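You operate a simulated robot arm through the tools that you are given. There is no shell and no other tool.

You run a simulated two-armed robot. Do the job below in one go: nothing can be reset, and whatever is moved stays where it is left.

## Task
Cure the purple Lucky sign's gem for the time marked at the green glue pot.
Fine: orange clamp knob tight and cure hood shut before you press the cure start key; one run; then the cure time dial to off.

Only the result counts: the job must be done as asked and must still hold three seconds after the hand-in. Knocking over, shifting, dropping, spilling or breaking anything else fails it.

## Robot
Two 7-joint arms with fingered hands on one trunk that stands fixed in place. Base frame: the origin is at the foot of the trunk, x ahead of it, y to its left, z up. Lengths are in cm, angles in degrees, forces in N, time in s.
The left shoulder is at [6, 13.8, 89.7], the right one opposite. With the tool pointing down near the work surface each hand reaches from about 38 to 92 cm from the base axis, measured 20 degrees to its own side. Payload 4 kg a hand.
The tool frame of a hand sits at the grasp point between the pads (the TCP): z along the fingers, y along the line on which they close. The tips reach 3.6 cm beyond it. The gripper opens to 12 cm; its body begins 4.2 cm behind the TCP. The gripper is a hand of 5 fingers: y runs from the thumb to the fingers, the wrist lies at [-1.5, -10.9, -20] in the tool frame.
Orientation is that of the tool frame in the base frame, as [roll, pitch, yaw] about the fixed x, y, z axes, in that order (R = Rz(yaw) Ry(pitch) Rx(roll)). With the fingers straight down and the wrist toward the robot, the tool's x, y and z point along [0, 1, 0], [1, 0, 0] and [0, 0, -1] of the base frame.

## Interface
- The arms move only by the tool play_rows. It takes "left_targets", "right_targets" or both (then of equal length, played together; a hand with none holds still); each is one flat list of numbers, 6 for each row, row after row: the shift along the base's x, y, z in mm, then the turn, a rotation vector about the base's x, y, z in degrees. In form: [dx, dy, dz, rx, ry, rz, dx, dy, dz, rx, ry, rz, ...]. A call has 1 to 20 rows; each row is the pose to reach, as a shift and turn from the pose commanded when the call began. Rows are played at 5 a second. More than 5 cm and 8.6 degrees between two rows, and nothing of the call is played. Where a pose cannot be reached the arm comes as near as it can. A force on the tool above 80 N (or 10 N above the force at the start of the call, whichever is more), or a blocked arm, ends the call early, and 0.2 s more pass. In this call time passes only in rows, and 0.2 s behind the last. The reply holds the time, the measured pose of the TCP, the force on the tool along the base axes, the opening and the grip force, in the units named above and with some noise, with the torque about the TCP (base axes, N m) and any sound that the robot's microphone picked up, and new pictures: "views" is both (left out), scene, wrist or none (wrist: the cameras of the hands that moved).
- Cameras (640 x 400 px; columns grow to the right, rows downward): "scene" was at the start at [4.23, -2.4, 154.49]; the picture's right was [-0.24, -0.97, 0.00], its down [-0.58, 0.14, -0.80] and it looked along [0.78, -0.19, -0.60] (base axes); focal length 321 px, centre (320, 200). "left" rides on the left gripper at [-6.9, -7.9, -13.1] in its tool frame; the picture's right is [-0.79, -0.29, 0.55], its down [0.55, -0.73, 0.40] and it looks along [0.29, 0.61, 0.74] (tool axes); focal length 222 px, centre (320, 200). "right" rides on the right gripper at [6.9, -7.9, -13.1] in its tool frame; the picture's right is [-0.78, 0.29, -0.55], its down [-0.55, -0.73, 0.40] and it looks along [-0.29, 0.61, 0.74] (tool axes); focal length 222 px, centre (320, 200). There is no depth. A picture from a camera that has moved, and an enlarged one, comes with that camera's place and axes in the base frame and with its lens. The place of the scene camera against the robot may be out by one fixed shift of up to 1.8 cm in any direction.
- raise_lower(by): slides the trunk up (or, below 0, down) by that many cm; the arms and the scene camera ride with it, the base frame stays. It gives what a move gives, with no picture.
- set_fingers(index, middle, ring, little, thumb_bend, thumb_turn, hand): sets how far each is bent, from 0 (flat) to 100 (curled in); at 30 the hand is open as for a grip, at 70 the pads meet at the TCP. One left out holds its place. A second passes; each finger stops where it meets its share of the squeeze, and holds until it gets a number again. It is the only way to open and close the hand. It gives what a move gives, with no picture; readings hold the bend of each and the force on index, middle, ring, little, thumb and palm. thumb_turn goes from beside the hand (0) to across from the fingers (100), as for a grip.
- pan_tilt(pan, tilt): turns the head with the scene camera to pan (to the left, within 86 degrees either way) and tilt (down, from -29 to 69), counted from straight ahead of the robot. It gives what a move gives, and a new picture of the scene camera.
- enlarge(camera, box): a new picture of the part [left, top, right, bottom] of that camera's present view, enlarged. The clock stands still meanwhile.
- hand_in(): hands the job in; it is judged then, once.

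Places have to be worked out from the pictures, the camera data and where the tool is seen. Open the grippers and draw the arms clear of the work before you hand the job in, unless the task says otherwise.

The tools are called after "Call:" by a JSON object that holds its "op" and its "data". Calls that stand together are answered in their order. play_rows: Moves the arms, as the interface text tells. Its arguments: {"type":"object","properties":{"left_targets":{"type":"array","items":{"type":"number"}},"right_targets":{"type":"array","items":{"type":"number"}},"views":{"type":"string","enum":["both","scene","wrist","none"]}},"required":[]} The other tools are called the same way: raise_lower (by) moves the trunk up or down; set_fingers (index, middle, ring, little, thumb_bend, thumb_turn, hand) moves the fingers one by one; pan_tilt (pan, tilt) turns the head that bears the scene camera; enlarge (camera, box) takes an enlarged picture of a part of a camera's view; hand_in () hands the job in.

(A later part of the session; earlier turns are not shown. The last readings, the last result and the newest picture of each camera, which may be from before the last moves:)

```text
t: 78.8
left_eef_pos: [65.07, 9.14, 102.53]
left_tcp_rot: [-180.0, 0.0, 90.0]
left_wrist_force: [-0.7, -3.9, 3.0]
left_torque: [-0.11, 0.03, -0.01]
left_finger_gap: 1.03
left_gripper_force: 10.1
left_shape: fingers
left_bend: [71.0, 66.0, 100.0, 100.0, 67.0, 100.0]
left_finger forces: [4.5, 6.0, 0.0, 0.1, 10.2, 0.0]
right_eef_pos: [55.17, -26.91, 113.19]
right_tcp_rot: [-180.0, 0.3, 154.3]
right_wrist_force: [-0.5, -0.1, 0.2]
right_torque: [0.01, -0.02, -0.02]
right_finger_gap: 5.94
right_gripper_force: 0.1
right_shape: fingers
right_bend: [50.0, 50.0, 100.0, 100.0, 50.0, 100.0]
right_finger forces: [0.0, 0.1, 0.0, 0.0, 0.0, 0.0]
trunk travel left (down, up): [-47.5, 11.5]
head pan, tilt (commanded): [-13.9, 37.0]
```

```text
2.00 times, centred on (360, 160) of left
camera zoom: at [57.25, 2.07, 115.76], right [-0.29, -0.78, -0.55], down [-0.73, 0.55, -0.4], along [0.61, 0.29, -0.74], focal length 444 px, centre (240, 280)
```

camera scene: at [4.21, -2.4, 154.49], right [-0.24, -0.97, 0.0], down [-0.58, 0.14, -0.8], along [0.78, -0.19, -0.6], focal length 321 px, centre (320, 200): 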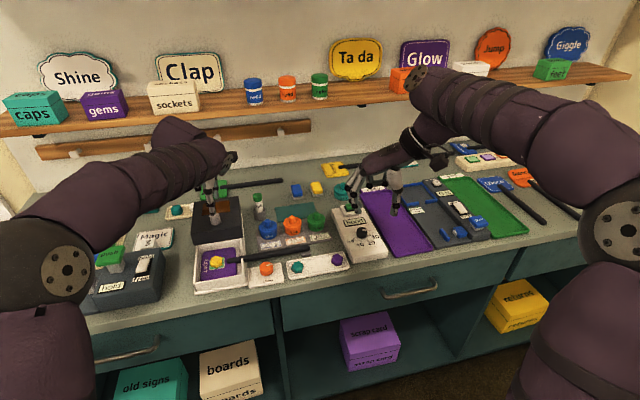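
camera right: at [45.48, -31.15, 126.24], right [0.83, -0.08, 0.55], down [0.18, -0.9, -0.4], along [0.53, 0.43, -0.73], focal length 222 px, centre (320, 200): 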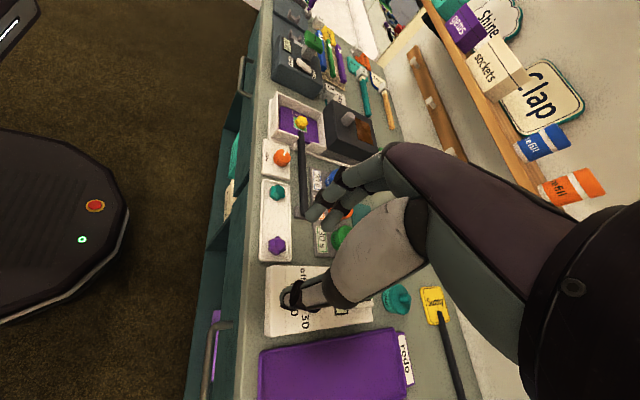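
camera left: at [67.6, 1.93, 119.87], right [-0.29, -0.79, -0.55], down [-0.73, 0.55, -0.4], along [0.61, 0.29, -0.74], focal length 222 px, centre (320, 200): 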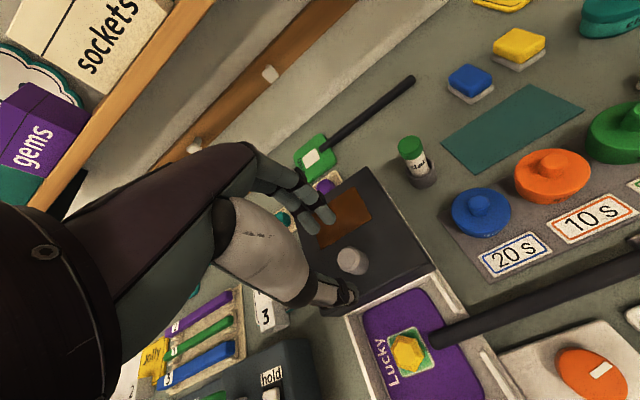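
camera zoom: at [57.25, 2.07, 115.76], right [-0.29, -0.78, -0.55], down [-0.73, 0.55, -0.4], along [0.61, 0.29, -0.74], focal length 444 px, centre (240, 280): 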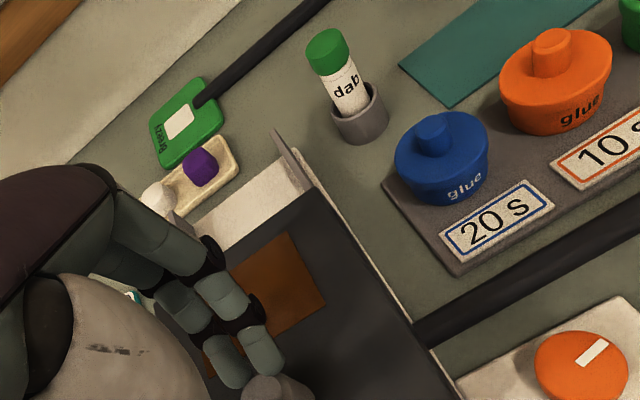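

The label is on the base under the hood and only partly exposed ("…down"). I pull the hood the rest of the way in small steps and then read it.

Call:
{"op": "play_rows", "data": {"left_targets": [-5, 0, 0, 0, 0, 0, -10, 0, 0, 0, 0, 0, -15, 0, 0, 0, 0, 0], "views": "none"}}

Call:
{"op": "enlarge", "data": {"camera": "right", "box": [320, 90, 400, 170]}}

Call:
{"op": "enlarge", "data": {"camera": "scene", "box": [180, 170, 300, 300]}}

Call:
{"op": "enlarge", "data": {"camera": "scene", "box": [325, 195, 395, 270]}}

Call:
{"op": "enlarge", "data": {"camera": "right", "box": [240, 60, 380, 180]}}

```text
t: 79.6
left_eef_pos: [63.64, 8.98, 102.6]
left_tcp_rot: [180.0, 0.0, 90.1]
left_wrist_force: [-1.9, -2.0, 2.5]
left_torque: [-0.09, 0.09, -0.02]
left_finger_gap: 1.01
left_gripper_force: 9.5
left_shape: fingers
left_bend: [71.0, 66.0, 100.0, 100.0, 67.0, 100.0]
left_finger forces: [3.8, 5.7, 0.0, 0.0, 10.2, 0.0]
right_eef_pos: [55.15, -26.89, 113.13]
right_tcp_rot: [-180.0, 0.4, 154.3]
right_wrist_force: [0.3, -0.6, 0.5]
right_torque: [-0.02, 0.0, 0.0]
right_finger_gap: 5.95
right_gripper_force: 0.1
right_shape: fingers
right_bend: [50.0, 50.0, 100.0, 100.0, 50.0, 100.0]
right_finger forces: [0.0, 0.0, 0.0, 0.1, 0.1, 0.0]
trunk travel left (down, up): [-47.5, 11.5]
head pan, tilt (commanded): [-13.9, 37.0]
```

```text
5.00 times, centred on (360, 130) of right
camera zoom: at [45.44, -31.08, 126.25], right [0.83, -0.08, 0.55], down [0.18, -0.9, -0.39], along [0.53, 0.43, -0.73], focal length 1111 px, centre (120, 550)
```

zoom: 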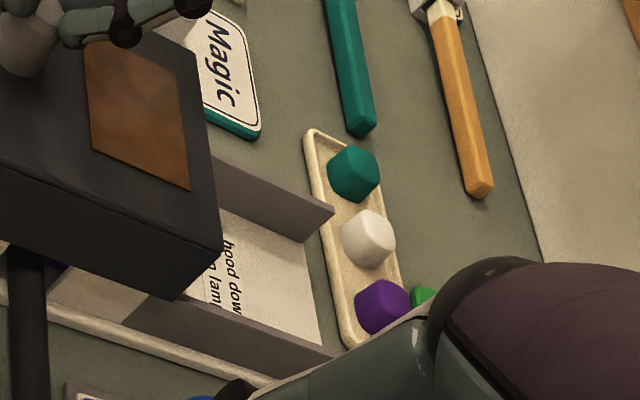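

```text
3.08 times, centred on (240, 235) of scene
camera zoom: at [4.2, -2.44, 154.49], right [-0.24, -0.97, 0.0], down [-0.58, 0.14, -0.8], along [0.78, -0.19, -0.6], focal length 987 px, centre (566, 92)
```

zoom: 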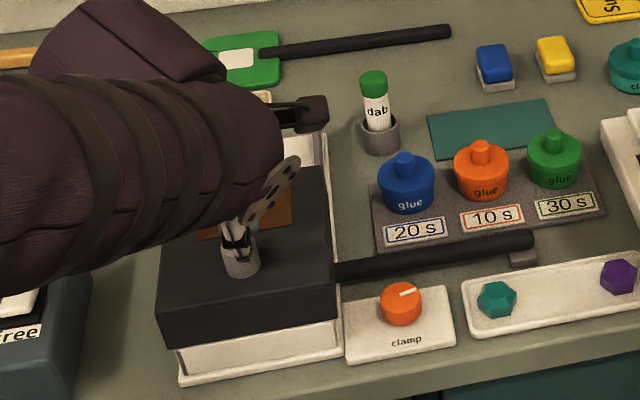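

```text
5.33 times, centred on (360, 232) of scene
camera zoom: at [4.2, -2.44, 154.49], right [-0.24, -0.97, 0.0], down [-0.58, 0.14, -0.8], along [0.78, -0.19, -0.6], focal length 1711 px, centre (107, 27)
```

zoom: 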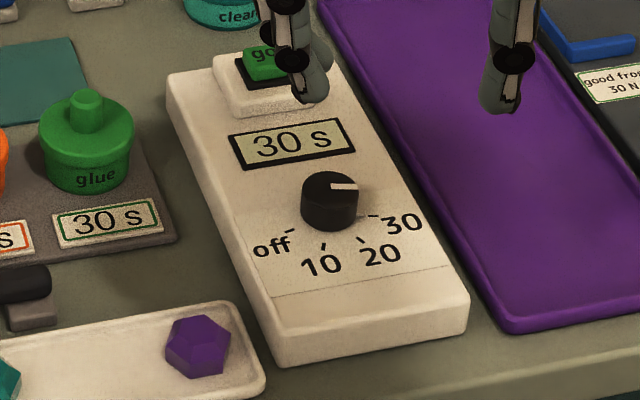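

```text
3.33 times, centred on (310, 120) of right
camera zoom: at [45.44, -31.08, 126.25], right [0.83, -0.08, 0.55], down [0.18, -0.9, -0.39], along [0.53, 0.43, -0.73], focal length 740 px, centre (353, 467)
```

zoom: 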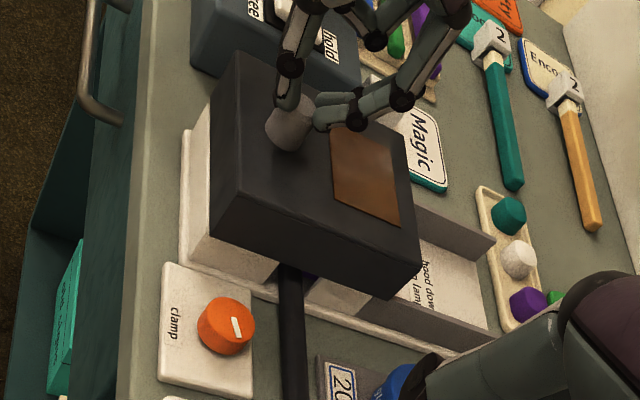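

The display reads "30 s", so dial, clamp and hood are all accepted. I nudge the hood a few millimetres further to feel for its end stop, for a secure margin.

Call:
{"op": "play_rows", "data": {"left_targets": [-2, 0, 0, 0, 0, 0, -4, 0, 0, 0, 0, 0, -6, 0, 0, 0, 0, 0], "views": "none"}}

Call:
{"op": "enlarge", "data": {"camera": "scene", "box": [180, 210, 280, 300]}}

Call:
{"op": "enlarge", "data": {"camera": "right", "box": [320, 90, 400, 170]}}

```text
t: 80.4
left_eef_pos: [63.11, 9.0, 102.62]
left_tcp_rot: [180.0, 0.0, 90.0]
left_wrist_force: [1.1, -2.9, 1.9]
left_torque: [-0.14, -0.04, -0.03]
left_finger_gap: 0.92
left_gripper_force: 9.1
left_shape: fingers
left_bend: [71.0, 66.0, 100.0, 100.0, 67.0, 100.0]
left_finger forces: [4.8, 5.8, 0.0, 0.1, 7.4, 0.0]
right_eef_pos: [55.22, -27.08, 113.15]
right_tcp_rot: [-180.0, 0.4, 154.3]
right_wrist_force: [0.8, 0.3, -0.1]
right_torque: [-0.04, 0.03, 0.0]
right_finger_gap: 5.91
right_gripper_force: 0.0
right_shape: fingers
right_bend: [50.0, 50.0, 100.0, 100.0, 50.0, 100.0]
right_finger forces: [0.0, 0.0, 0.1, 0.0, 0.0, 0.0]
trunk travel left (down, up): [-47.5, 11.5]
head pan, tilt (commanded): [-13.9, 37.0]
```

```text
4.44 times, centred on (230, 255) of scene
camera zoom: at [4.24, -2.46, 154.49], right [-0.24, -0.97, 0.0], down [-0.58, 0.15, -0.8], along [0.77, -0.19, -0.6], focal length 1426 px, centre (720, -44)
```

zoom: 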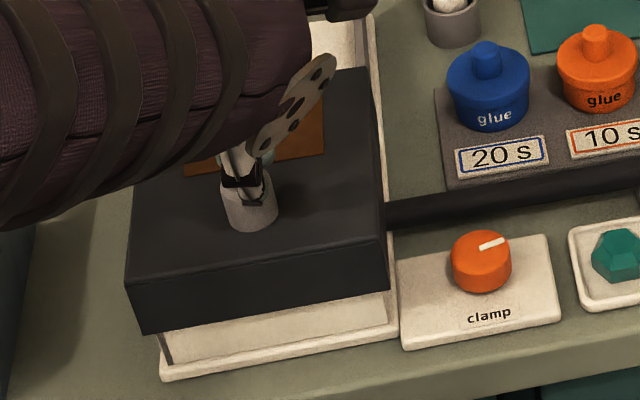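

```text
5.00 times, centred on (360, 130) of right
camera zoom: at [45.47, -31.1, 126.24], right [0.83, -0.08, 0.55], down [0.18, -0.9, -0.39], along [0.53, 0.43, -0.73], focal length 1111 px, centre (120, 550)
```

zoom: 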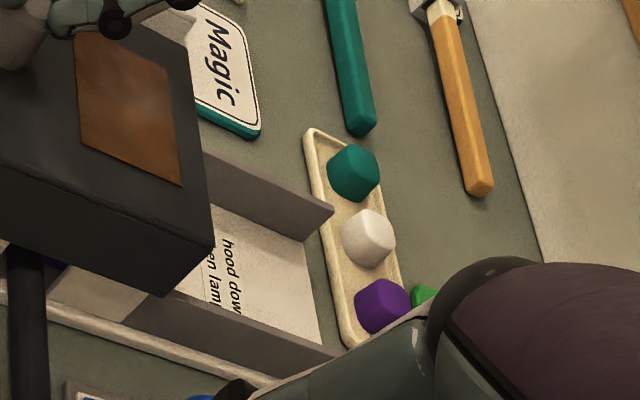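

The label reads "…hood down … when lamp…", which fits keeping the hood shut during the run. The hood is now fully forward, so I release the knob and lift the left hand straight up.

Call:
{"op": "set_fingers", "data": {"hand": "left", "index": 52, "middle": 52, "thumb_bend": 52}}

Call:
{"op": "play_rows", "data": {"left_targets": [0, 0, 15, 0, 0, 0, 0, 0, 40, 0, 0, 0, 0, 0, 80, 0, 0, 0, 0, 20, 120, 0, 0, 0, 0, 50, 150, 0, 0, 0, 0, 80, 180, 0, 0, 0, 0, 80, 180, 0, 0, 0], "views": "both"}}

Call:
{"op": "enlarge", "data": {"camera": "scene", "box": [180, 170, 300, 300]}}

Call:
{"op": "enlarge", "data": {"camera": "scene", "box": [325, 195, 395, 270]}}

Call:
{"op": "enlarge", "data": {"camera": "right", "box": [240, 60, 380, 180]}}

```text
t: 81.4
left_eef_pos: [63.11, 9.1, 102.61]
left_tcp_rot: [-180.0, 0.0, 90.0]
left_wrist_force: [-0.5, 0.1, 0.2]
left_torque: [0.02, 0.03, 0.01]
left_finger_gap: 5.3
left_gripper_force: 0.1
left_shape: fingers
left_bend: [52.0, 52.0, 100.0, 100.0, 52.0, 100.0]
left_finger forces: [0.1, 0.1, 0.0, 0.1, 0.1, 0.1]
right_eef_pos: [55.27, -26.9, 113.16]
right_tcp_rot: [-179.9, 0.4, 154.3]
right_wrist_force: [0.2, 0.0, -0.5]
right_torque: [0.02, 0.0, 0.0]
right_finger_gap: 5.95
right_gripper_force: 0.1
right_shape: fingers
right_bend: [50.0, 50.0, 100.0, 100.0, 50.0, 100.0]
right_finger forces: [0.1, 0.0, 0.1, 0.0, 0.1, 0.1]
trunk travel left (down, up): [-47.5, 11.5]
head pan, tilt (commanded): [-13.9, 37.0]
```

```text
t: 83.0
left_eef_pos: [63.07, 17.17, 120.56]
left_tcp_rot: [180.0, 0.0, 89.9]
left_wrist_force: [0.2, -0.2, -0.5]
left_torque: [0.0, 0.02, -0.01]
left_finger_gap: 5.32
left_gripper_force: 0.1
left_shape: fingers
left_bend: [52.0, 52.0, 100.0, 100.0, 52.0, 100.0]
left_finger forces: [0.0, 0.0, 0.1, 0.0, 0.1, 0.0]
right_eef_pos: [55.2, -26.92, 113.06]
right_tcp_rot: [-180.0, 0.4, 154.4]
right_wrist_force: [-0.1, 0.2, -0.6]
right_torque: [0.0, 0.03, 0.0]
right_finger_gap: 5.92
right_gripper_force: 0.1
right_shape: fingers
right_bend: [50.0, 50.0, 100.0, 100.0, 50.0, 100.0]
right_finger forces: [0.1, 0.0, 0.1, 0.0, 0.0, 0.0]
trunk travel left (down, up): [-47.5, 11.5]
head pan, tilt (commanded): [-13.9, 37.0]
camera scene: at [4.25, -2.44, 154.49], right [-0.24, -0.97, 0.0], down [-0.58, 0.14, -0.8], along [0.77, -0.19, -0.6], focal length 321 px, centre (320, 200)
camera left: at [55.21, 10.31, 133.8], right [-0.29, -0.78, -0.55], down [-0.73, 0.55, -0.4], along [0.61, 0.29, -0.74], focal length 222 px, centre (320, 200)
```

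scene: 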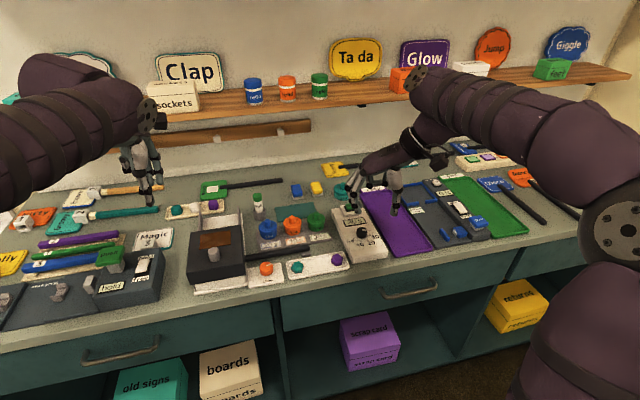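
left: 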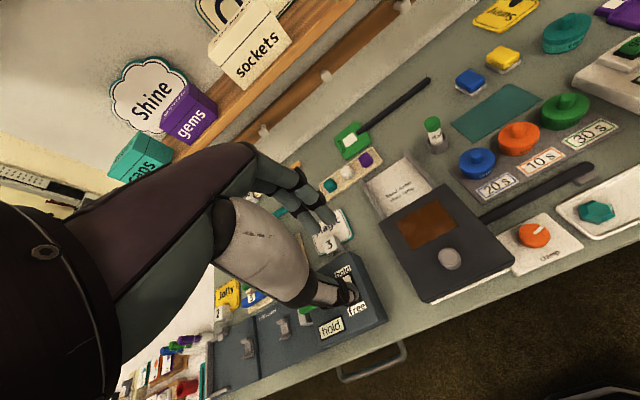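

```text
3.08 times, centred on (240, 235) of scene
camera zoom: at [4.25, -2.44, 154.49], right [-0.24, -0.97, 0.0], down [-0.58, 0.14, -0.8], along [0.77, -0.19, -0.6], focal length 987 px, centre (566, 92)
```

zoom: 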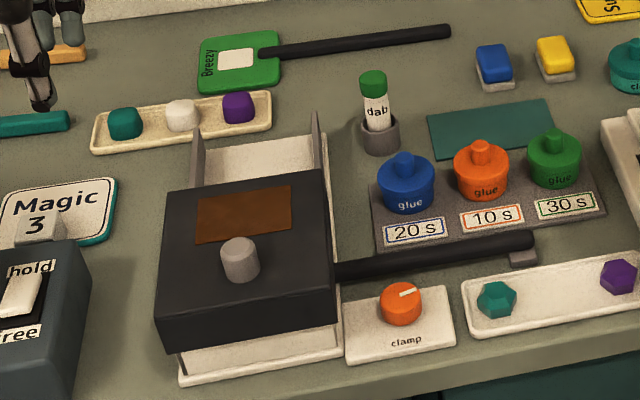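

```text
5.33 times, centred on (360, 232) of scene
camera zoom: at [4.25, -2.44, 154.49], right [-0.24, -0.97, 0.0], down [-0.58, 0.14, -0.8], along [0.77, -0.19, -0.6], focal length 1711 px, centre (107, 27)
```

zoom: 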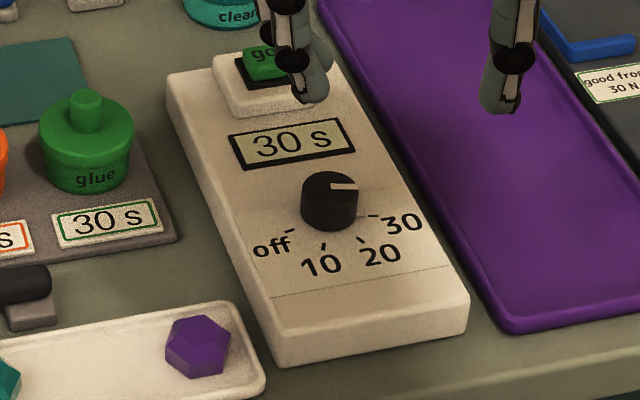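

```text
3.33 times, centred on (310, 120) of right
camera zoom: at [45.47, -31.09, 126.23], right [0.83, -0.08, 0.55], down [0.18, -0.9, -0.39], along [0.53, 0.43, -0.73], focal length 740 px, centre (353, 467)
```

zoom: 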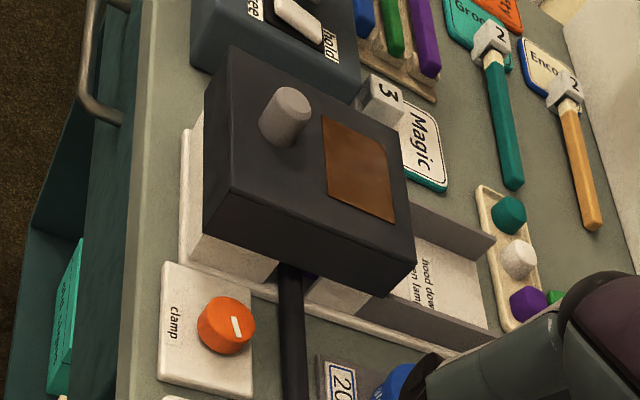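

Everything holds: the display reads "30 s" and the hood covers the tray. I read the label behind the hood before pressing the key.

Call:
{"op": "enlarge", "data": {"camera": "left", "box": [360, 150, 440, 230]}}

Call:
{"op": "enlarge", "data": {"camera": "scene", "box": [200, 205, 250, 245]}}

```text
5.00 times, centred on (400, 190) of left
camera zoom: at [55.21, 10.31, 133.8], right [-0.29, -0.78, -0.55], down [-0.73, 0.55, -0.4], along [0.61, 0.29, -0.74], focal length 1111 px, centre (-80, 250)
```

zoom: 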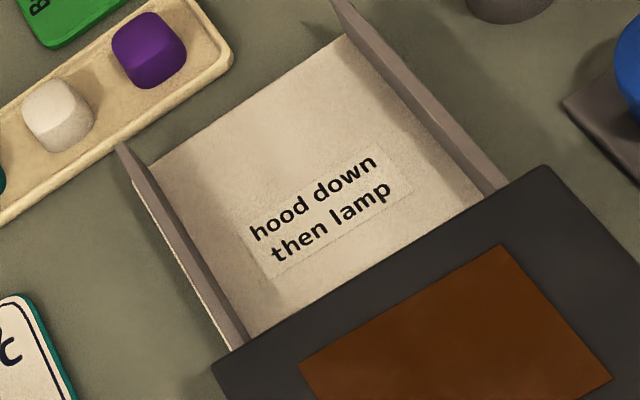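

```text
10.00 times, centred on (225, 225) of scene
camera zoom: at [4.25, -2.44, 154.49], right [-0.24, -0.97, 0.0], down [-0.58, 0.14, -0.8], along [0.77, -0.19, -0.6], focal length 3208 px, centre (1270, -50)
```

zoom: 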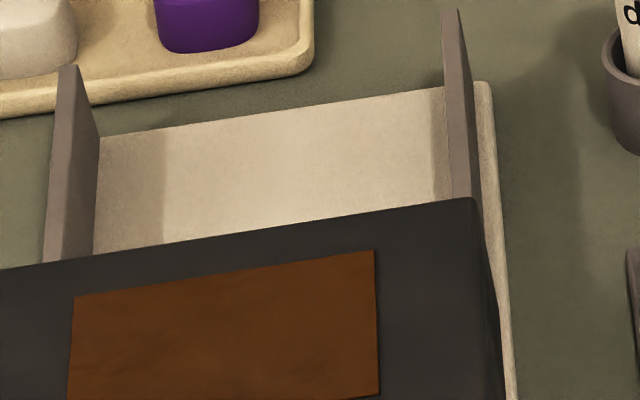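

The label says "hood down then lamp", and that condition is met. Now the right hand: I close its fingertips into a blunt tip, then move above the green "go" key at about (79.1, -29.9, top ≈ 92).

Call:
{"op": "set_fingers", "data": {"hand": "right", "index": 70, "middle": 70, "thumb_bend": 70}}

Call:
{"op": "play_rows", "data": {"right_targets": [30, -3, -5, 0, 0, -8, 60, -6, -10, 0, 0, -16, 90, -9, -15, 0, 0, -24, 120, -12, -20, 0, 0, -32, 150, -15, -30, 0, 0, -40, 180, -20, -40, 0, 0, -48, 210, -25, -55, 0, 0, -56, 239, -29, -70, 0, 0, -64, 239, -29, -70, 0, 0, -64], "views": "both"}}

Call:
{"op": "enlarge", "data": {"camera": "right", "box": [220, 140, 420, 320]}}

Call:
{"op": "enlarge", "data": {"camera": "scene", "box": [310, 150, 420, 260]}}

```text
t: 84.0
left_eef_pos: [63.01, 17.31, 120.58]
left_tcp_rot: [180.0, 0.1, 90.0]
left_wrist_force: [0.3, -0.2, 0.5]
left_torque: [0.03, 0.0, -0.05]
left_finger_gap: 5.31
left_gripper_force: 0.1
left_shape: fingers
left_bend: [52.0, 52.0, 100.0, 100.0, 52.0, 100.0]
left_finger forces: [0.0, 0.0, 0.0, 0.0, 0.0, 0.1]
right_eef_pos: [55.28, -27.08, 113.21]
right_tcp_rot: [-180.0, 0.4, 154.3]
right_wrist_force: [0.4, 0.2, -0.8]
right_torque: [0.03, -0.01, 0.03]
right_finger_gap: 0.16
right_gripper_force: 0.1
right_shape: fingers
right_bend: [70.0, 70.0, 100.0, 100.0, 70.0, 100.0]
right_finger forces: [0.1, 0.1, 0.0, 0.0, 0.1, 0.0]
trunk travel left (down, up): [-47.5, 11.5]
head pan, tilt (commanded): [-13.9, 37.0]
```

```text
t: 86.0
left_eef_pos: [63.03, 17.39, 120.57]
left_tcp_rot: [-180.0, 0.0, 90.0]
left_wrist_force: [0.1, 0.2, -0.5]
left_torque: [0.0, -0.02, 0.0]
left_finger_gap: 5.32
left_gripper_force: 0.0
left_shape: fingers
left_bend: [52.0, 52.0, 100.0, 100.0, 52.0, 100.0]
left_finger forces: [0.0, 0.0, 0.0, 0.0, 0.1, 0.1]
right_eef_pos: [79.02, -29.47, 106.06]
right_tcp_rot: [179.9, 0.4, 90.2]
right_wrist_force: [0.5, -0.4, 0.2]
right_torque: [0.0, 0.0, 0.02]
right_finger_gap: 0.19
right_gripper_force: 0.0
right_shape: fingers
right_bend: [70.0, 70.0, 100.0, 100.0, 70.0, 100.0]
right_finger forces: [0.0, 0.1, 0.0, 0.0, 0.0, 0.1]
trunk travel left (down, up): [-47.5, 11.5]
head pan, tilt (commanded): [-13.9, 37.0]
camera scene: at [4.19, -2.41, 154.5], right [-0.24, -0.97, 0.0], down [-0.58, 0.14, -0.8], along [0.78, -0.19, -0.6], focal length 321 px, centre (320, 200)
camera right: at [71.13, -22.61, 119.11], right [0.29, -0.78, 0.55], down [-0.73, -0.55, -0.39], along [0.61, -0.29, -0.73], focal length 222 px, centre (320, 200)
```

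scene: 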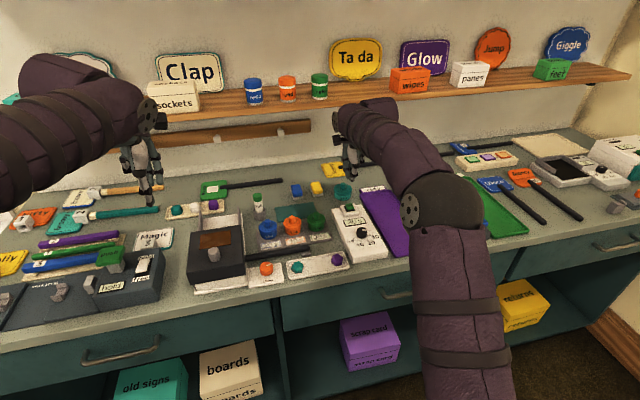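
right: 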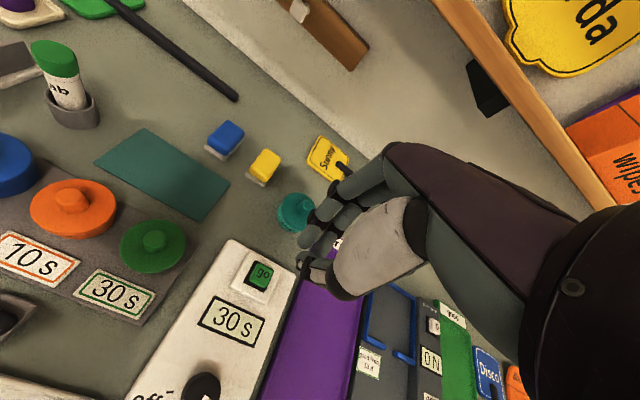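

```text
2.22 times, centred on (320, 230) of right
camera zoom: at [71.13, -22.61, 119.11], right [0.29, -0.78, 0.55], down [-0.73, -0.55, -0.39], along [0.61, -0.29, -0.73], focal length 494 px, centre (320, 133)
```

zoom: 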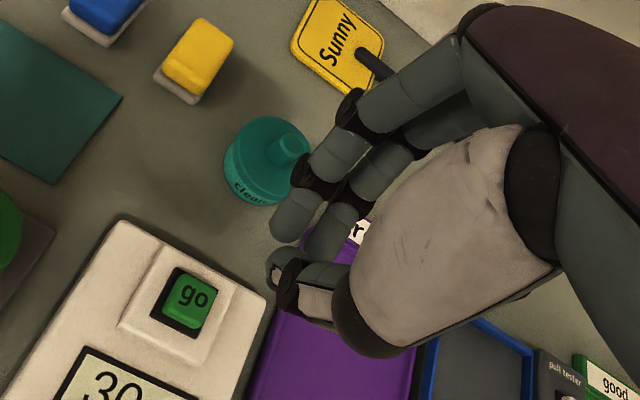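

```text
3.64 times, centred on (365, 205) of scene
camera zoom: at [4.19, -2.41, 154.5], right [-0.24, -0.97, 0.0], down [-0.58, 0.14, -0.8], along [0.78, -0.19, -0.6], focal length 1167 px, centre (156, 182)
```

zoom: 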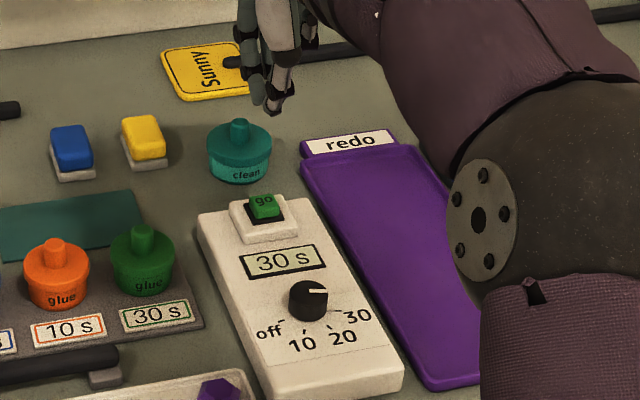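

The go key is measured at (78.8, -29.8), top about 92.5. My closed fingertips sit about 4.2–4.9 cm below the TCP, so I align and lower to TCP z≈98.6, just above the key.

Call:
{"op": "play_rows", "data": {"right_targets": [-4, 0, -25, 0, 0, 0, -4, 0, -50, 0, 0, 0, -4, 0, -68, 0, 0, 0, -4, 0, -75, 0, 0, 0, -4, 0, -75, 0, 0, 0], "views": "none"}}

Call:
{"op": "enlarge", "data": {"camera": "right", "box": [240, 160, 380, 300]}}

Call:
{"op": "enlarge", "data": {"camera": "scene", "box": [320, 180, 390, 250]}}

Call:
{"op": "enlarge", "data": {"camera": "left", "box": [560, 0, 640, 80]}}

```text
t: 87.2
left_eef_pos: [63.1, 17.23, 120.57]
left_tcp_rot: [179.9, -0.1, 90.1]
left_wrist_force: [0.5, -0.3, -0.7]
left_torque: [0.04, -0.04, 0.03]
left_finger_gap: 5.31
left_gripper_force: 0.0
left_shape: fingers
left_bend: [52.0, 52.0, 100.0, 100.0, 52.0, 100.0]
left_finger forces: [0.1, 0.1, 0.0, 0.0, 0.0, 0.1]
right_eef_pos: [78.61, -29.77, 98.48]
right_tcp_rot: [180.0, 0.5, 90.3]
right_wrist_force: [-0.3, 0.4, -0.5]
right_torque: [0.03, 0.04, 0.02]
right_finger_gap: 0.15
right_gripper_force: 0.0
right_shape: fingers
right_bend: [70.0, 70.0, 100.0, 100.0, 70.0, 100.0]
right_finger forces: [0.0, 0.1, 0.0, 0.1, 0.1, 0.0]
trunk travel left (down, up): [-47.5, 11.5]
head pan, tilt (commanded): [-13.9, 37.0]
```

```text
2.86 times, centred on (310, 230) of right
camera zoom: at [70.71, -22.69, 111.65], right [0.29, -0.78, 0.55], down [-0.73, -0.56, -0.39], along [0.61, -0.29, -0.73], focal length 635 px, centre (349, 114)
```

zoom: 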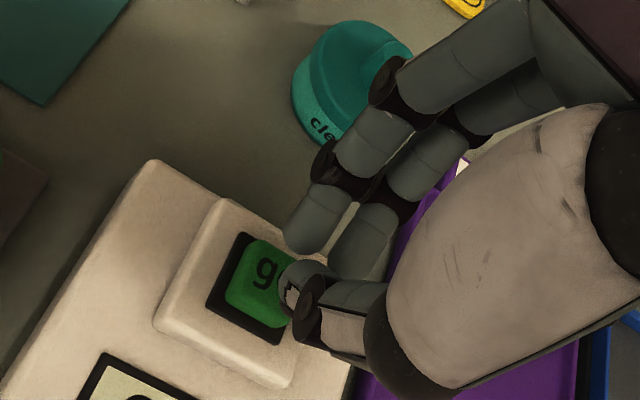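

```text
5.71 times, centred on (355, 215) of scene
camera zoom: at [4.24, -2.4, 154.49], right [-0.24, -0.97, 0.0], down [-0.58, 0.14, -0.8], along [0.77, -0.19, -0.6], focal length 1833 px, centre (120, 114)
```

zoom: 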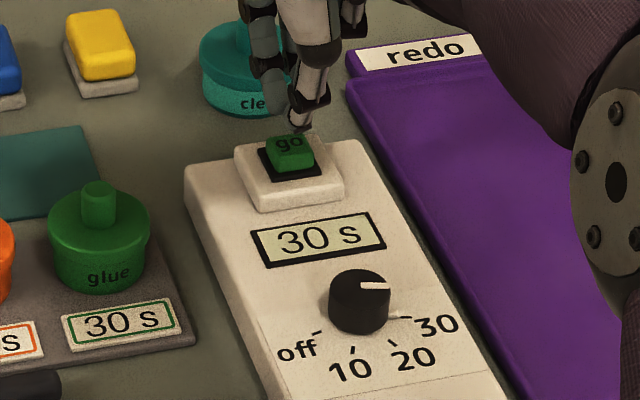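

```text
5.00 times, centred on (600, 40) of left
camera zoom: at [55.21, 10.33, 133.77], right [-0.29, -0.79, -0.55], down [-0.73, 0.55, -0.4], along [0.61, 0.29, -0.74], focal length 1111 px, centre (-1080, 1000)
```

zoom: 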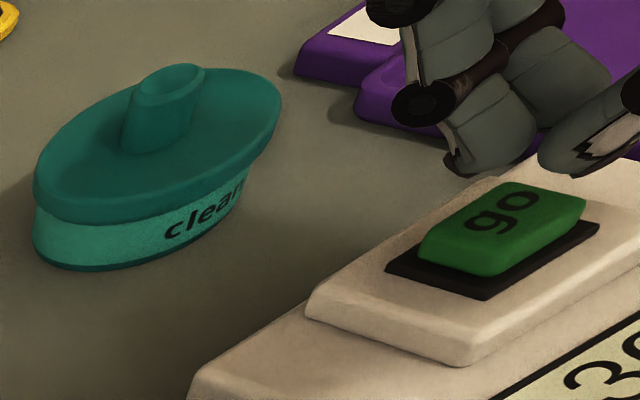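

The fingertips are directly above the key with about 1.5 cm to go. I descend 12 mm slowly and check the force.

Call:
{"op": "play_rows", "data": {"right_targets": [0, 0, -4, 0, 0, 0, 0, 0, -8, 0, 0, 0, 0, 0, -12, 0, 0, 0], "views": "none"}}

Call:
{"op": "enlarge", "data": {"camera": "scene", "box": [320, 180, 390, 250]}}

Call:
{"op": "enlarge", "data": {"camera": "left", "box": [560, 0, 640, 80]}}

```text
t: 88.0
left_eef_pos: [63.14, 17.33, 120.41]
left_tcp_rot: [-180.0, 0.0, 90.0]
left_wrist_force: [-0.5, 0.3, 0.1]
left_torque: [-0.03, 0.0, 0.04]
left_finger_gap: 5.33
left_gripper_force: 0.1
left_shape: fingers
left_bend: [52.0, 52.0, 100.0, 100.0, 52.0, 100.0]
left_finger forces: [0.0, 0.1, 0.0, 0.1, 0.0, 0.0]
right_eef_pos: [78.67, -29.7, 97.41]
right_tcp_rot: [-179.9, 0.4, 90.3]
right_wrist_force: [-0.1, 0.7, 0.6]
right_torque: [0.02, 0.02, -0.03]
right_finger_gap: 0.18
right_gripper_force: 0.2
right_shape: fingers
right_bend: [70.0, 70.0, 100.0, 100.0, 70.0, 100.0]
right_finger forces: [0.1, 0.1, 0.0, 0.0, 0.1, 0.0]
trunk travel left (down, up): [-47.5, 11.5]
head pan, tilt (commanded): [-13.9, 37.0]
```

```text
5.71 times, centred on (355, 215) of scene
camera zoom: at [4.24, -2.4, 154.49], right [-0.24, -0.97, 0.0], down [-0.58, 0.14, -0.8], along [0.77, -0.19, -0.6], focal length 1833 px, centre (120, 114)
```

zoom: 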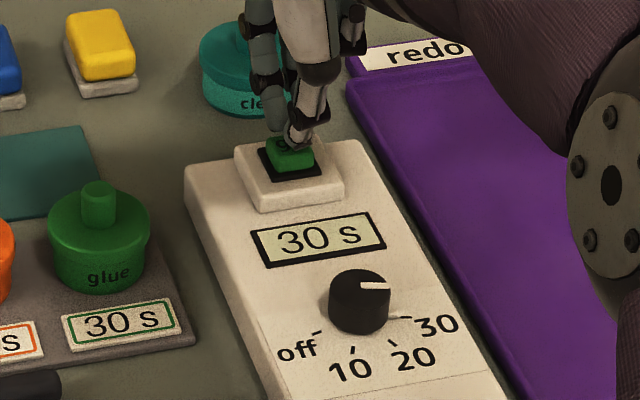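

```text
5.00 times, centred on (600, 40) of left
camera zoom: at [55.22, 10.33, 133.77], right [-0.29, -0.79, -0.55], down [-0.73, 0.55, -0.4], along [0.61, 0.29, -0.74], focal length 1111 px, centre (-1080, 1000)
```

zoom: 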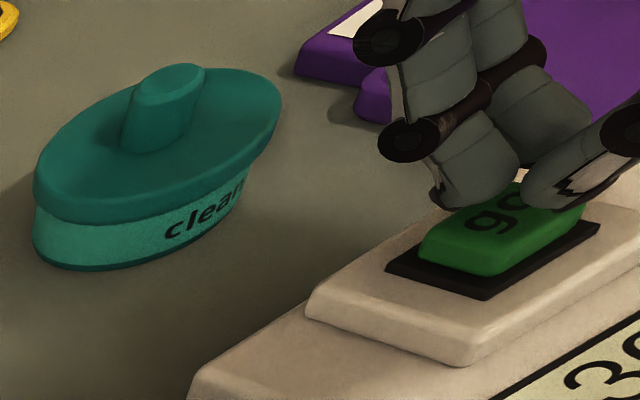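

No contact yet, and the tips are slightly toward the rear of the key. I shift 4 mm back and 2 mm left and lower another 3 mm.

Call:
{"op": "play_rows", "data": {"right_targets": [-4, 2, 0, 0, 0, 0, -4, 2, -2, 0, 0, 0, -4, 2, -3, 0, 0, 0], "views": "none"}}

Call:
{"op": "enlarge", "data": {"camera": "scene", "box": [320, 180, 390, 250]}}

Call:
{"op": "enlarge", "data": {"camera": "left", "box": [560, 0, 640, 80]}}

```text
t: 88.8
left_eef_pos: [63.03, 17.4, 120.57]
left_tcp_rot: [180.0, 0.0, 90.0]
left_wrist_force: [0.2, 0.0, 0.1]
left_torque: [-0.01, 0.0, 0.03]
left_finger_gap: 5.31
left_gripper_force: 0.2
left_shape: fingers
left_bend: [52.0, 52.0, 100.0, 100.0, 52.0, 100.0]
left_finger forces: [0.0, 0.1, 0.1, 0.0, 0.0, 0.0]
right_eef_pos: [78.14, -29.47, 97.12]
right_tcp_rot: [-180.0, 0.4, 90.3]
right_wrist_force: [0.4, 0.2, -0.4]
right_torque: [0.03, 0.0, -0.01]
right_finger_gap: 0.15
right_gripper_force: 0.1
right_shape: fingers
right_bend: [70.0, 70.0, 100.0, 100.0, 70.0, 100.0]
right_finger forces: [0.0, 0.0, 0.0, 0.0, 0.1, 0.1]
trunk travel left (down, up): [-47.5, 11.5]
head pan, tilt (commanded): [-13.9, 37.0]
```

```text
5.71 times, centred on (355, 215) of scene
camera zoom: at [4.23, -2.4, 154.49], right [-0.24, -0.97, 0.0], down [-0.58, 0.14, -0.8], along [0.77, -0.19, -0.6], focal length 1833 px, centre (120, 114)
```

zoom: 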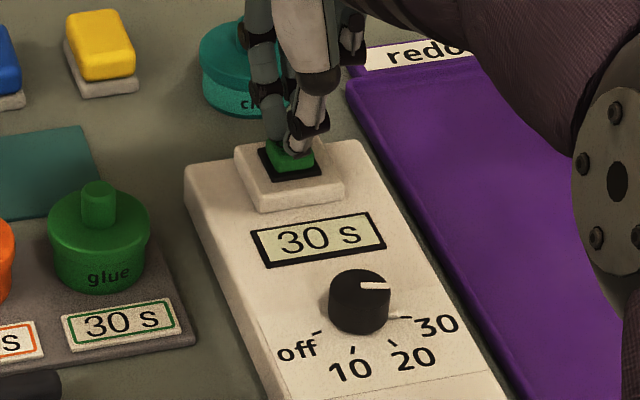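

```text
5.00 times, centred on (600, 40) of left
camera zoom: at [55.21, 10.33, 133.77], right [-0.29, -0.79, -0.55], down [-0.73, 0.55, -0.4], along [0.61, 0.29, -0.74], focal length 1111 px, centre (-1080, 1000)
```

zoom: 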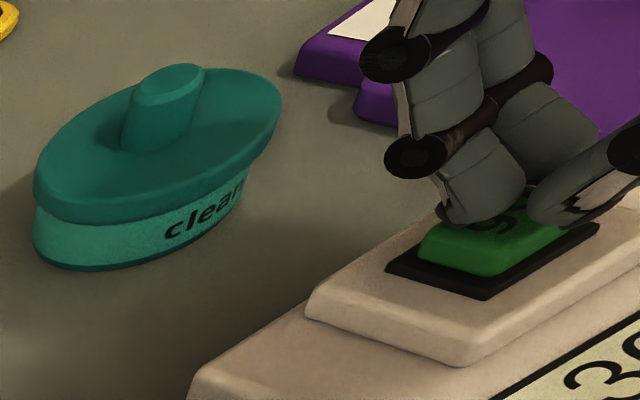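

Still no contact, and the tips now cover the key well. I press down in 2 mm steps, reading force and display.

Call:
{"op": "play_rows", "data": {"right_targets": [0, 0, -2, 0, 0, 0], "views": "none"}}

Call:
{"op": "play_rows", "data": {"right_targets": [0, 0, -2, 0, 0, 0], "views": "none"}}

Call:
{"op": "enlarge", "data": {"camera": "scene", "box": [320, 180, 390, 250]}}

Call:
{"op": "enlarge", "data": {"camera": "left", "box": [560, 0, 640, 80]}}

```text
t: 89.2
left_eef_pos: [63.13, 17.27, 120.56]
left_tcp_rot: [180.0, 0.1, 90.0]
left_wrist_force: [-0.7, -0.3, 0.6]
left_torque: [0.02, 0.0, -0.04]
left_finger_gap: 5.32
left_gripper_force: 0.0
left_shape: fingers
left_bend: [52.0, 52.0, 100.0, 100.0, 52.0, 100.0]
left_finger forces: [0.0, 0.0, 0.1, 0.1, 0.0, 0.0]
right_eef_pos: [78.23, -29.5, 96.89]
right_tcp_rot: [179.9, 0.4, 90.3]
right_wrist_force: [0.6, 0.8, 0.6]
right_torque: [0.03, 0.0, 0.0]
right_finger_gap: 0.14
right_gripper_force: 0.4
right_shape: fingers
right_bend: [70.0, 70.0, 100.0, 100.0, 70.0, 100.0]
right_finger forces: [0.3, 0.0, 0.0, 0.0, 0.1, 0.1]
trunk travel left (down, up): [-47.5, 11.5]
head pan, tilt (commanded): [-13.9, 37.0]
```

```text
t: 89.6
left_eef_pos: [63.1, 17.28, 120.59]
left_tcp_rot: [-180.0, 0.0, 90.0]
left_wrist_force: [-0.3, -0.5, 0.4]
left_torque: [-0.01, 0.02, 0.0]
left_finger_gap: 5.29
left_gripper_force: 0.1
left_shape: fingers
left_bend: [52.0, 52.0, 100.0, 100.0, 52.0, 100.0]
left_finger forces: [0.1, 0.0, 0.0, 0.1, 0.1, 0.1]
right_eef_pos: [78.24, -29.52, 96.81]
right_tcp_rot: [-180.0, 0.3, 90.3]
right_wrist_force: [0.6, -0.1, 0.8]
right_torque: [0.03, -0.02, 0.0]
right_finger_gap: 0.16
right_gripper_force: 0.8
right_shape: fingers
right_bend: [70.0, 70.0, 100.0, 100.0, 70.0, 100.0]
right_finger forces: [1.1, 0.0, 0.1, 0.1, 0.0, 0.1]
trunk travel left (down, up): [-47.5, 11.5]
head pan, tilt (commanded): [-13.9, 37.0]
```

```text
5.71 times, centred on (355, 215) of scene
camera zoom: at [4.23, -2.39, 154.49], right [-0.24, -0.97, 0.0], down [-0.58, 0.14, -0.8], along [0.77, -0.19, -0.6], focal length 1833 px, centre (120, 114)
```

zoom: 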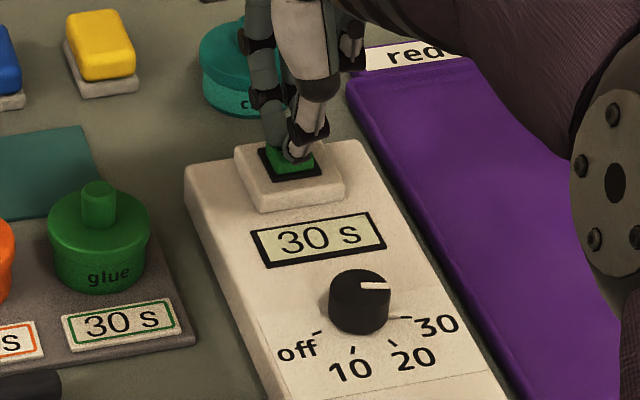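

```text
5.00 times, centred on (600, 40) of left
camera zoom: at [55.21, 10.34, 133.77], right [-0.29, -0.79, -0.55], down [-0.73, 0.55, -0.4], along [0.61, 0.29, -0.74], focal length 1111 px, centre (-1080, 1000)
```

zoom: 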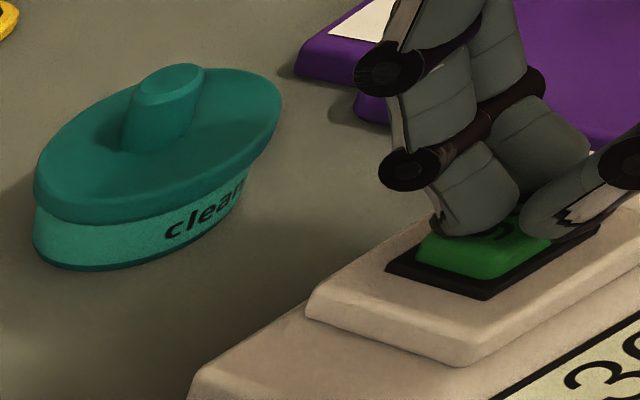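

The index now touches the key with about 1 N and the display still shows 30 s. I press 2 mm further.

Call:
{"op": "play_rows", "data": {"right_targets": [0, 0, -2, 0, 0, 0], "views": "none"}}

Call:
{"op": "enlarge", "data": {"camera": "scene", "box": [320, 180, 390, 250]}}

```text
t: 90.0
left_eef_pos: [63.01, 17.32, 120.55]
left_tcp_rot: [180.0, 0.0, 89.9]
left_wrist_force: [-0.1, -0.5, -0.5]
left_torque: [-0.01, -0.01, 0.0]
left_finger_gap: 5.31
left_gripper_force: 0.0
left_shape: fingers
left_bend: [52.0, 52.0, 100.0, 100.0, 52.0, 100.0]
left_finger forces: [0.0, 0.0, 0.1, 0.0, 0.0, 0.0]
right_eef_pos: [78.24, -29.62, 96.57]
right_tcp_rot: [179.9, 0.4, 90.3]
right_wrist_force: [0.7, 0.5, 2.3]
right_torque: [0.03, -0.05, -0.01]
right_finger_gap: 0.14
right_gripper_force: 1.0
right_shape: fingers
right_bend: [70.0, 70.0, 100.0, 100.0, 70.0, 100.0]
right_finger forces: [2.0, 0.0, 0.0, 0.0, 0.1, 0.1]
trunk travel left (down, up): [-47.5, 11.5]
head pan, tilt (commanded): [-13.9, 37.0]
heard: click
```

```text
5.71 times, centred on (355, 215) of scene
camera zoom: at [4.23, -2.4, 154.49], right [-0.24, -0.97, 0.0], down [-0.58, 0.14, -0.8], along [0.78, -0.19, -0.6], focal length 1833 px, centre (120, 114)
```

zoom: 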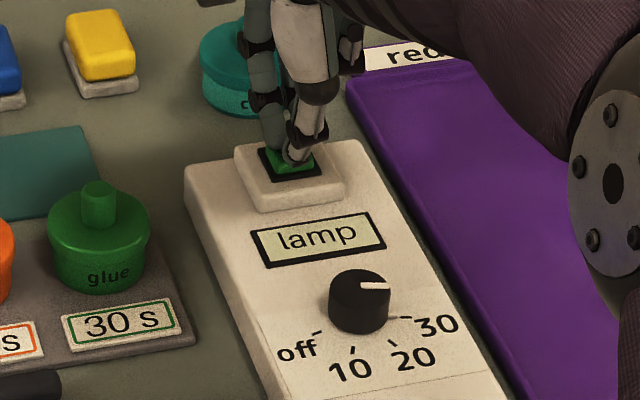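

A click was heard and the display shows "lamp", so the run started at t≈90. I lift the right hand straight up now, without touching the key again.

Call:
{"op": "play_rows", "data": {"right_targets": [0, 0, 10, 0, 0, 0, 0, 0, 30, 0, 0, 0, 0, 0, 60, 0, 0, 0, 0, 0, 90, 0, 0, 0], "views": "none"}}

Call:
{"op": "enlarge", "data": {"camera": "scene", "box": [180, 170, 390, 300]}}

```text
t: 91.0
left_eef_pos: [63.15, 17.27, 120.48]
left_tcp_rot: [-179.9, 0.0, 90.0]
left_wrist_force: [-0.4, -0.8, 0.4]
left_torque: [0.01, 0.01, -0.01]
left_finger_gap: 5.34
left_gripper_force: 0.1
left_shape: fingers
left_bend: [52.0, 52.0, 100.0, 100.0, 52.0, 100.0]
left_finger forces: [0.0, 0.0, 0.1, 0.1, 0.0, 0.0]
right_eef_pos: [78.23, -29.47, 105.49]
right_tcp_rot: [-180.0, 0.5, 90.4]
right_wrist_force: [0.2, 0.7, -0.4]
right_torque: [0.02, 0.0, -0.01]
right_finger_gap: 0.16
right_gripper_force: 0.1
right_shape: fingers
right_bend: [70.0, 70.0, 100.0, 100.0, 70.0, 100.0]
right_finger forces: [0.0, 0.0, 0.0, 0.1, 0.0, 0.1]
trunk travel left (down, up): [-47.5, 11.5]
head pan, tilt (commanded): [-13.9, 37.0]
```

```text
3.05 times, centred on (285, 235) of scene
camera zoom: at [4.2, -2.39, 154.49], right [-0.24, -0.97, 0.0], down [-0.58, 0.14, -0.8], along [0.78, -0.19, -0.6], focal length 978 px, centre (427, 93)
```

zoom: 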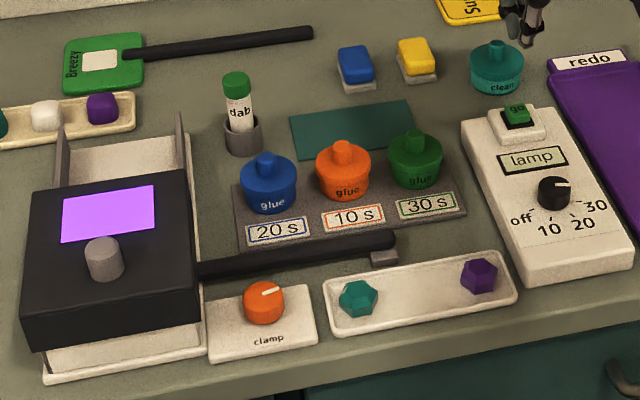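

The lamp window glows purple and the display shows "lamp". While it runs, I open the right pinch and pre-position it above the dial, turned +96° ready for the clockwise turn back to off, without touching anything.

Call:
{"op": "play_rows", "data": {"right_targets": [-10, 0, 5, 0, 0, 8, -20, 0, 10, 0, 0, 16, -30, 0, 15, 0, 0, 24, -40, 0, 20, 0, 0, 32, -50, 0, 20, 0, 0, 40, -60, 0, 20, 0, 0, 48, -70, 0, 20, 0, 0, 56, -80, 0, 20, 0, 0, 64, -90, 0, 20, 0, 0, 72, -100, 0, 20, 0, 0, 80, -108, 0, 20, 0, 0, 88, -108, 0, 20, 0, 0, 96], "views": "none"}}

Call:
{"op": "set_fingers", "data": {"hand": "right", "index": 50, "middle": 50, "thumb_bend": 50}}

Call:
{"op": "enlarge", "data": {"camera": "scene", "box": [180, 150, 420, 300]}}

Call:
{"op": "enlarge", "data": {"camera": "right", "box": [220, 140, 420, 320]}}

```text
t: 93.6
left_eef_pos: [63.34, 17.28, 120.48]
left_tcp_rot: [180.0, 0.0, 90.0]
left_wrist_force: [-0.2, -0.2, -0.3]
left_torque: [-0.01, -0.01, 0.0]
left_finger_gap: 5.33
left_gripper_force: 0.1
left_shape: fingers
left_bend: [52.0, 52.0, 100.0, 100.0, 52.0, 100.0]
left_finger forces: [0.0, 0.0, 0.1, 0.1, 0.0, 0.1]
right_eef_pos: [67.63, -29.39, 107.49]
right_tcp_rot: [-180.0, 0.3, -173.7]
right_wrist_force: [1.2, 0.4, -1.2]
right_torque: [0.01, -0.01, 0.0]
right_finger_gap: 0.16
right_gripper_force: 0.0
right_shape: fingers
right_bend: [70.0, 70.0, 100.0, 100.0, 70.0, 100.0]
right_finger forces: [0.1, 0.1, 0.1, 0.1, 0.0, 0.1]
trunk travel left (down, up): [-47.5, 11.5]
head pan, tilt (commanded): [-13.9, 37.0]
```

```text
t: 94.6
left_eef_pos: [63.11, 17.26, 120.55]
left_tcp_rot: [180.0, 0.0, 89.9]
left_wrist_force: [0.1, -0.4, -0.6]
left_torque: [0.02, -0.01, 0.01]
left_finger_gap: 5.34
left_gripper_force: 0.1
left_shape: fingers
left_bend: [52.0, 52.0, 100.0, 100.0, 52.0, 100.0]
left_finger forces: [0.1, 0.1, 0.1, 0.1, 0.0, 0.0]
right_eef_pos: [67.45, -29.54, 107.44]
right_tcp_rot: [179.9, 0.4, -173.8]
right_wrist_force: [0.3, -0.3, -0.4]
right_torque: [0.0, 0.01, 0.0]
right_finger_gap: 5.89
right_gripper_force: 0.1
right_shape: fingers
right_bend: [50.0, 50.0, 100.0, 100.0, 50.0, 100.0]
right_finger forces: [0.0, 0.0, 0.0, 0.0, 0.1, 0.1]
trunk travel left (down, up): [-47.5, 11.5]
head pan, tilt (commanded): [-13.9, 37.0]
```

```text
2.67 times, centred on (300, 225) of scene
camera zoom: at [4.24, -2.4, 154.49], right [-0.24, -0.97, 0.0], down [-0.58, 0.14, -0.8], along [0.77, -0.19, -0.6], focal length 856 px, centre (373, 133)
```

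zoom: 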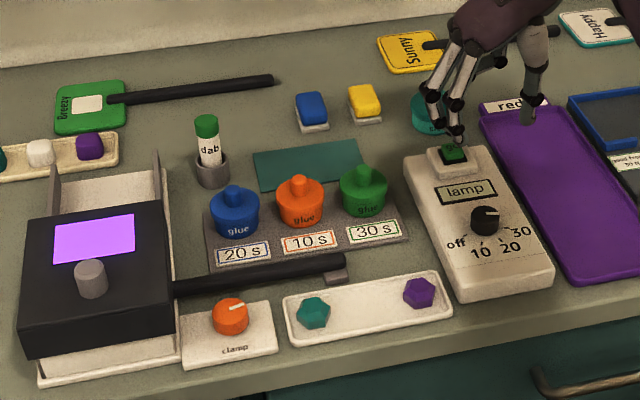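

```text
2.22 times, centred on (320, 230) of right
camera zoom: at [61.41, -38.13, 120.63], right [0.74, 0.37, 0.55], down [0.63, -0.67, -0.39], along [0.22, 0.64, -0.73], focal length 494 px, centre (320, 133)
```

zoom: 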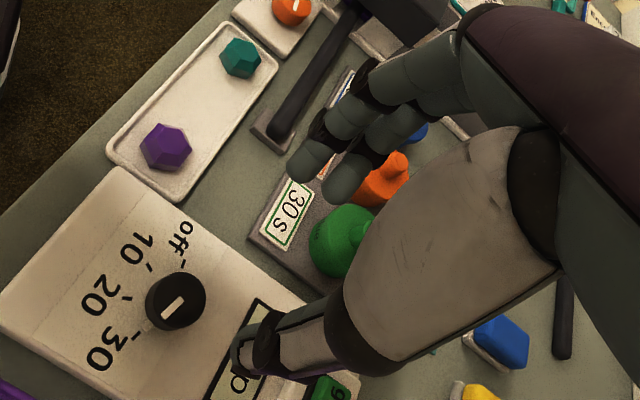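

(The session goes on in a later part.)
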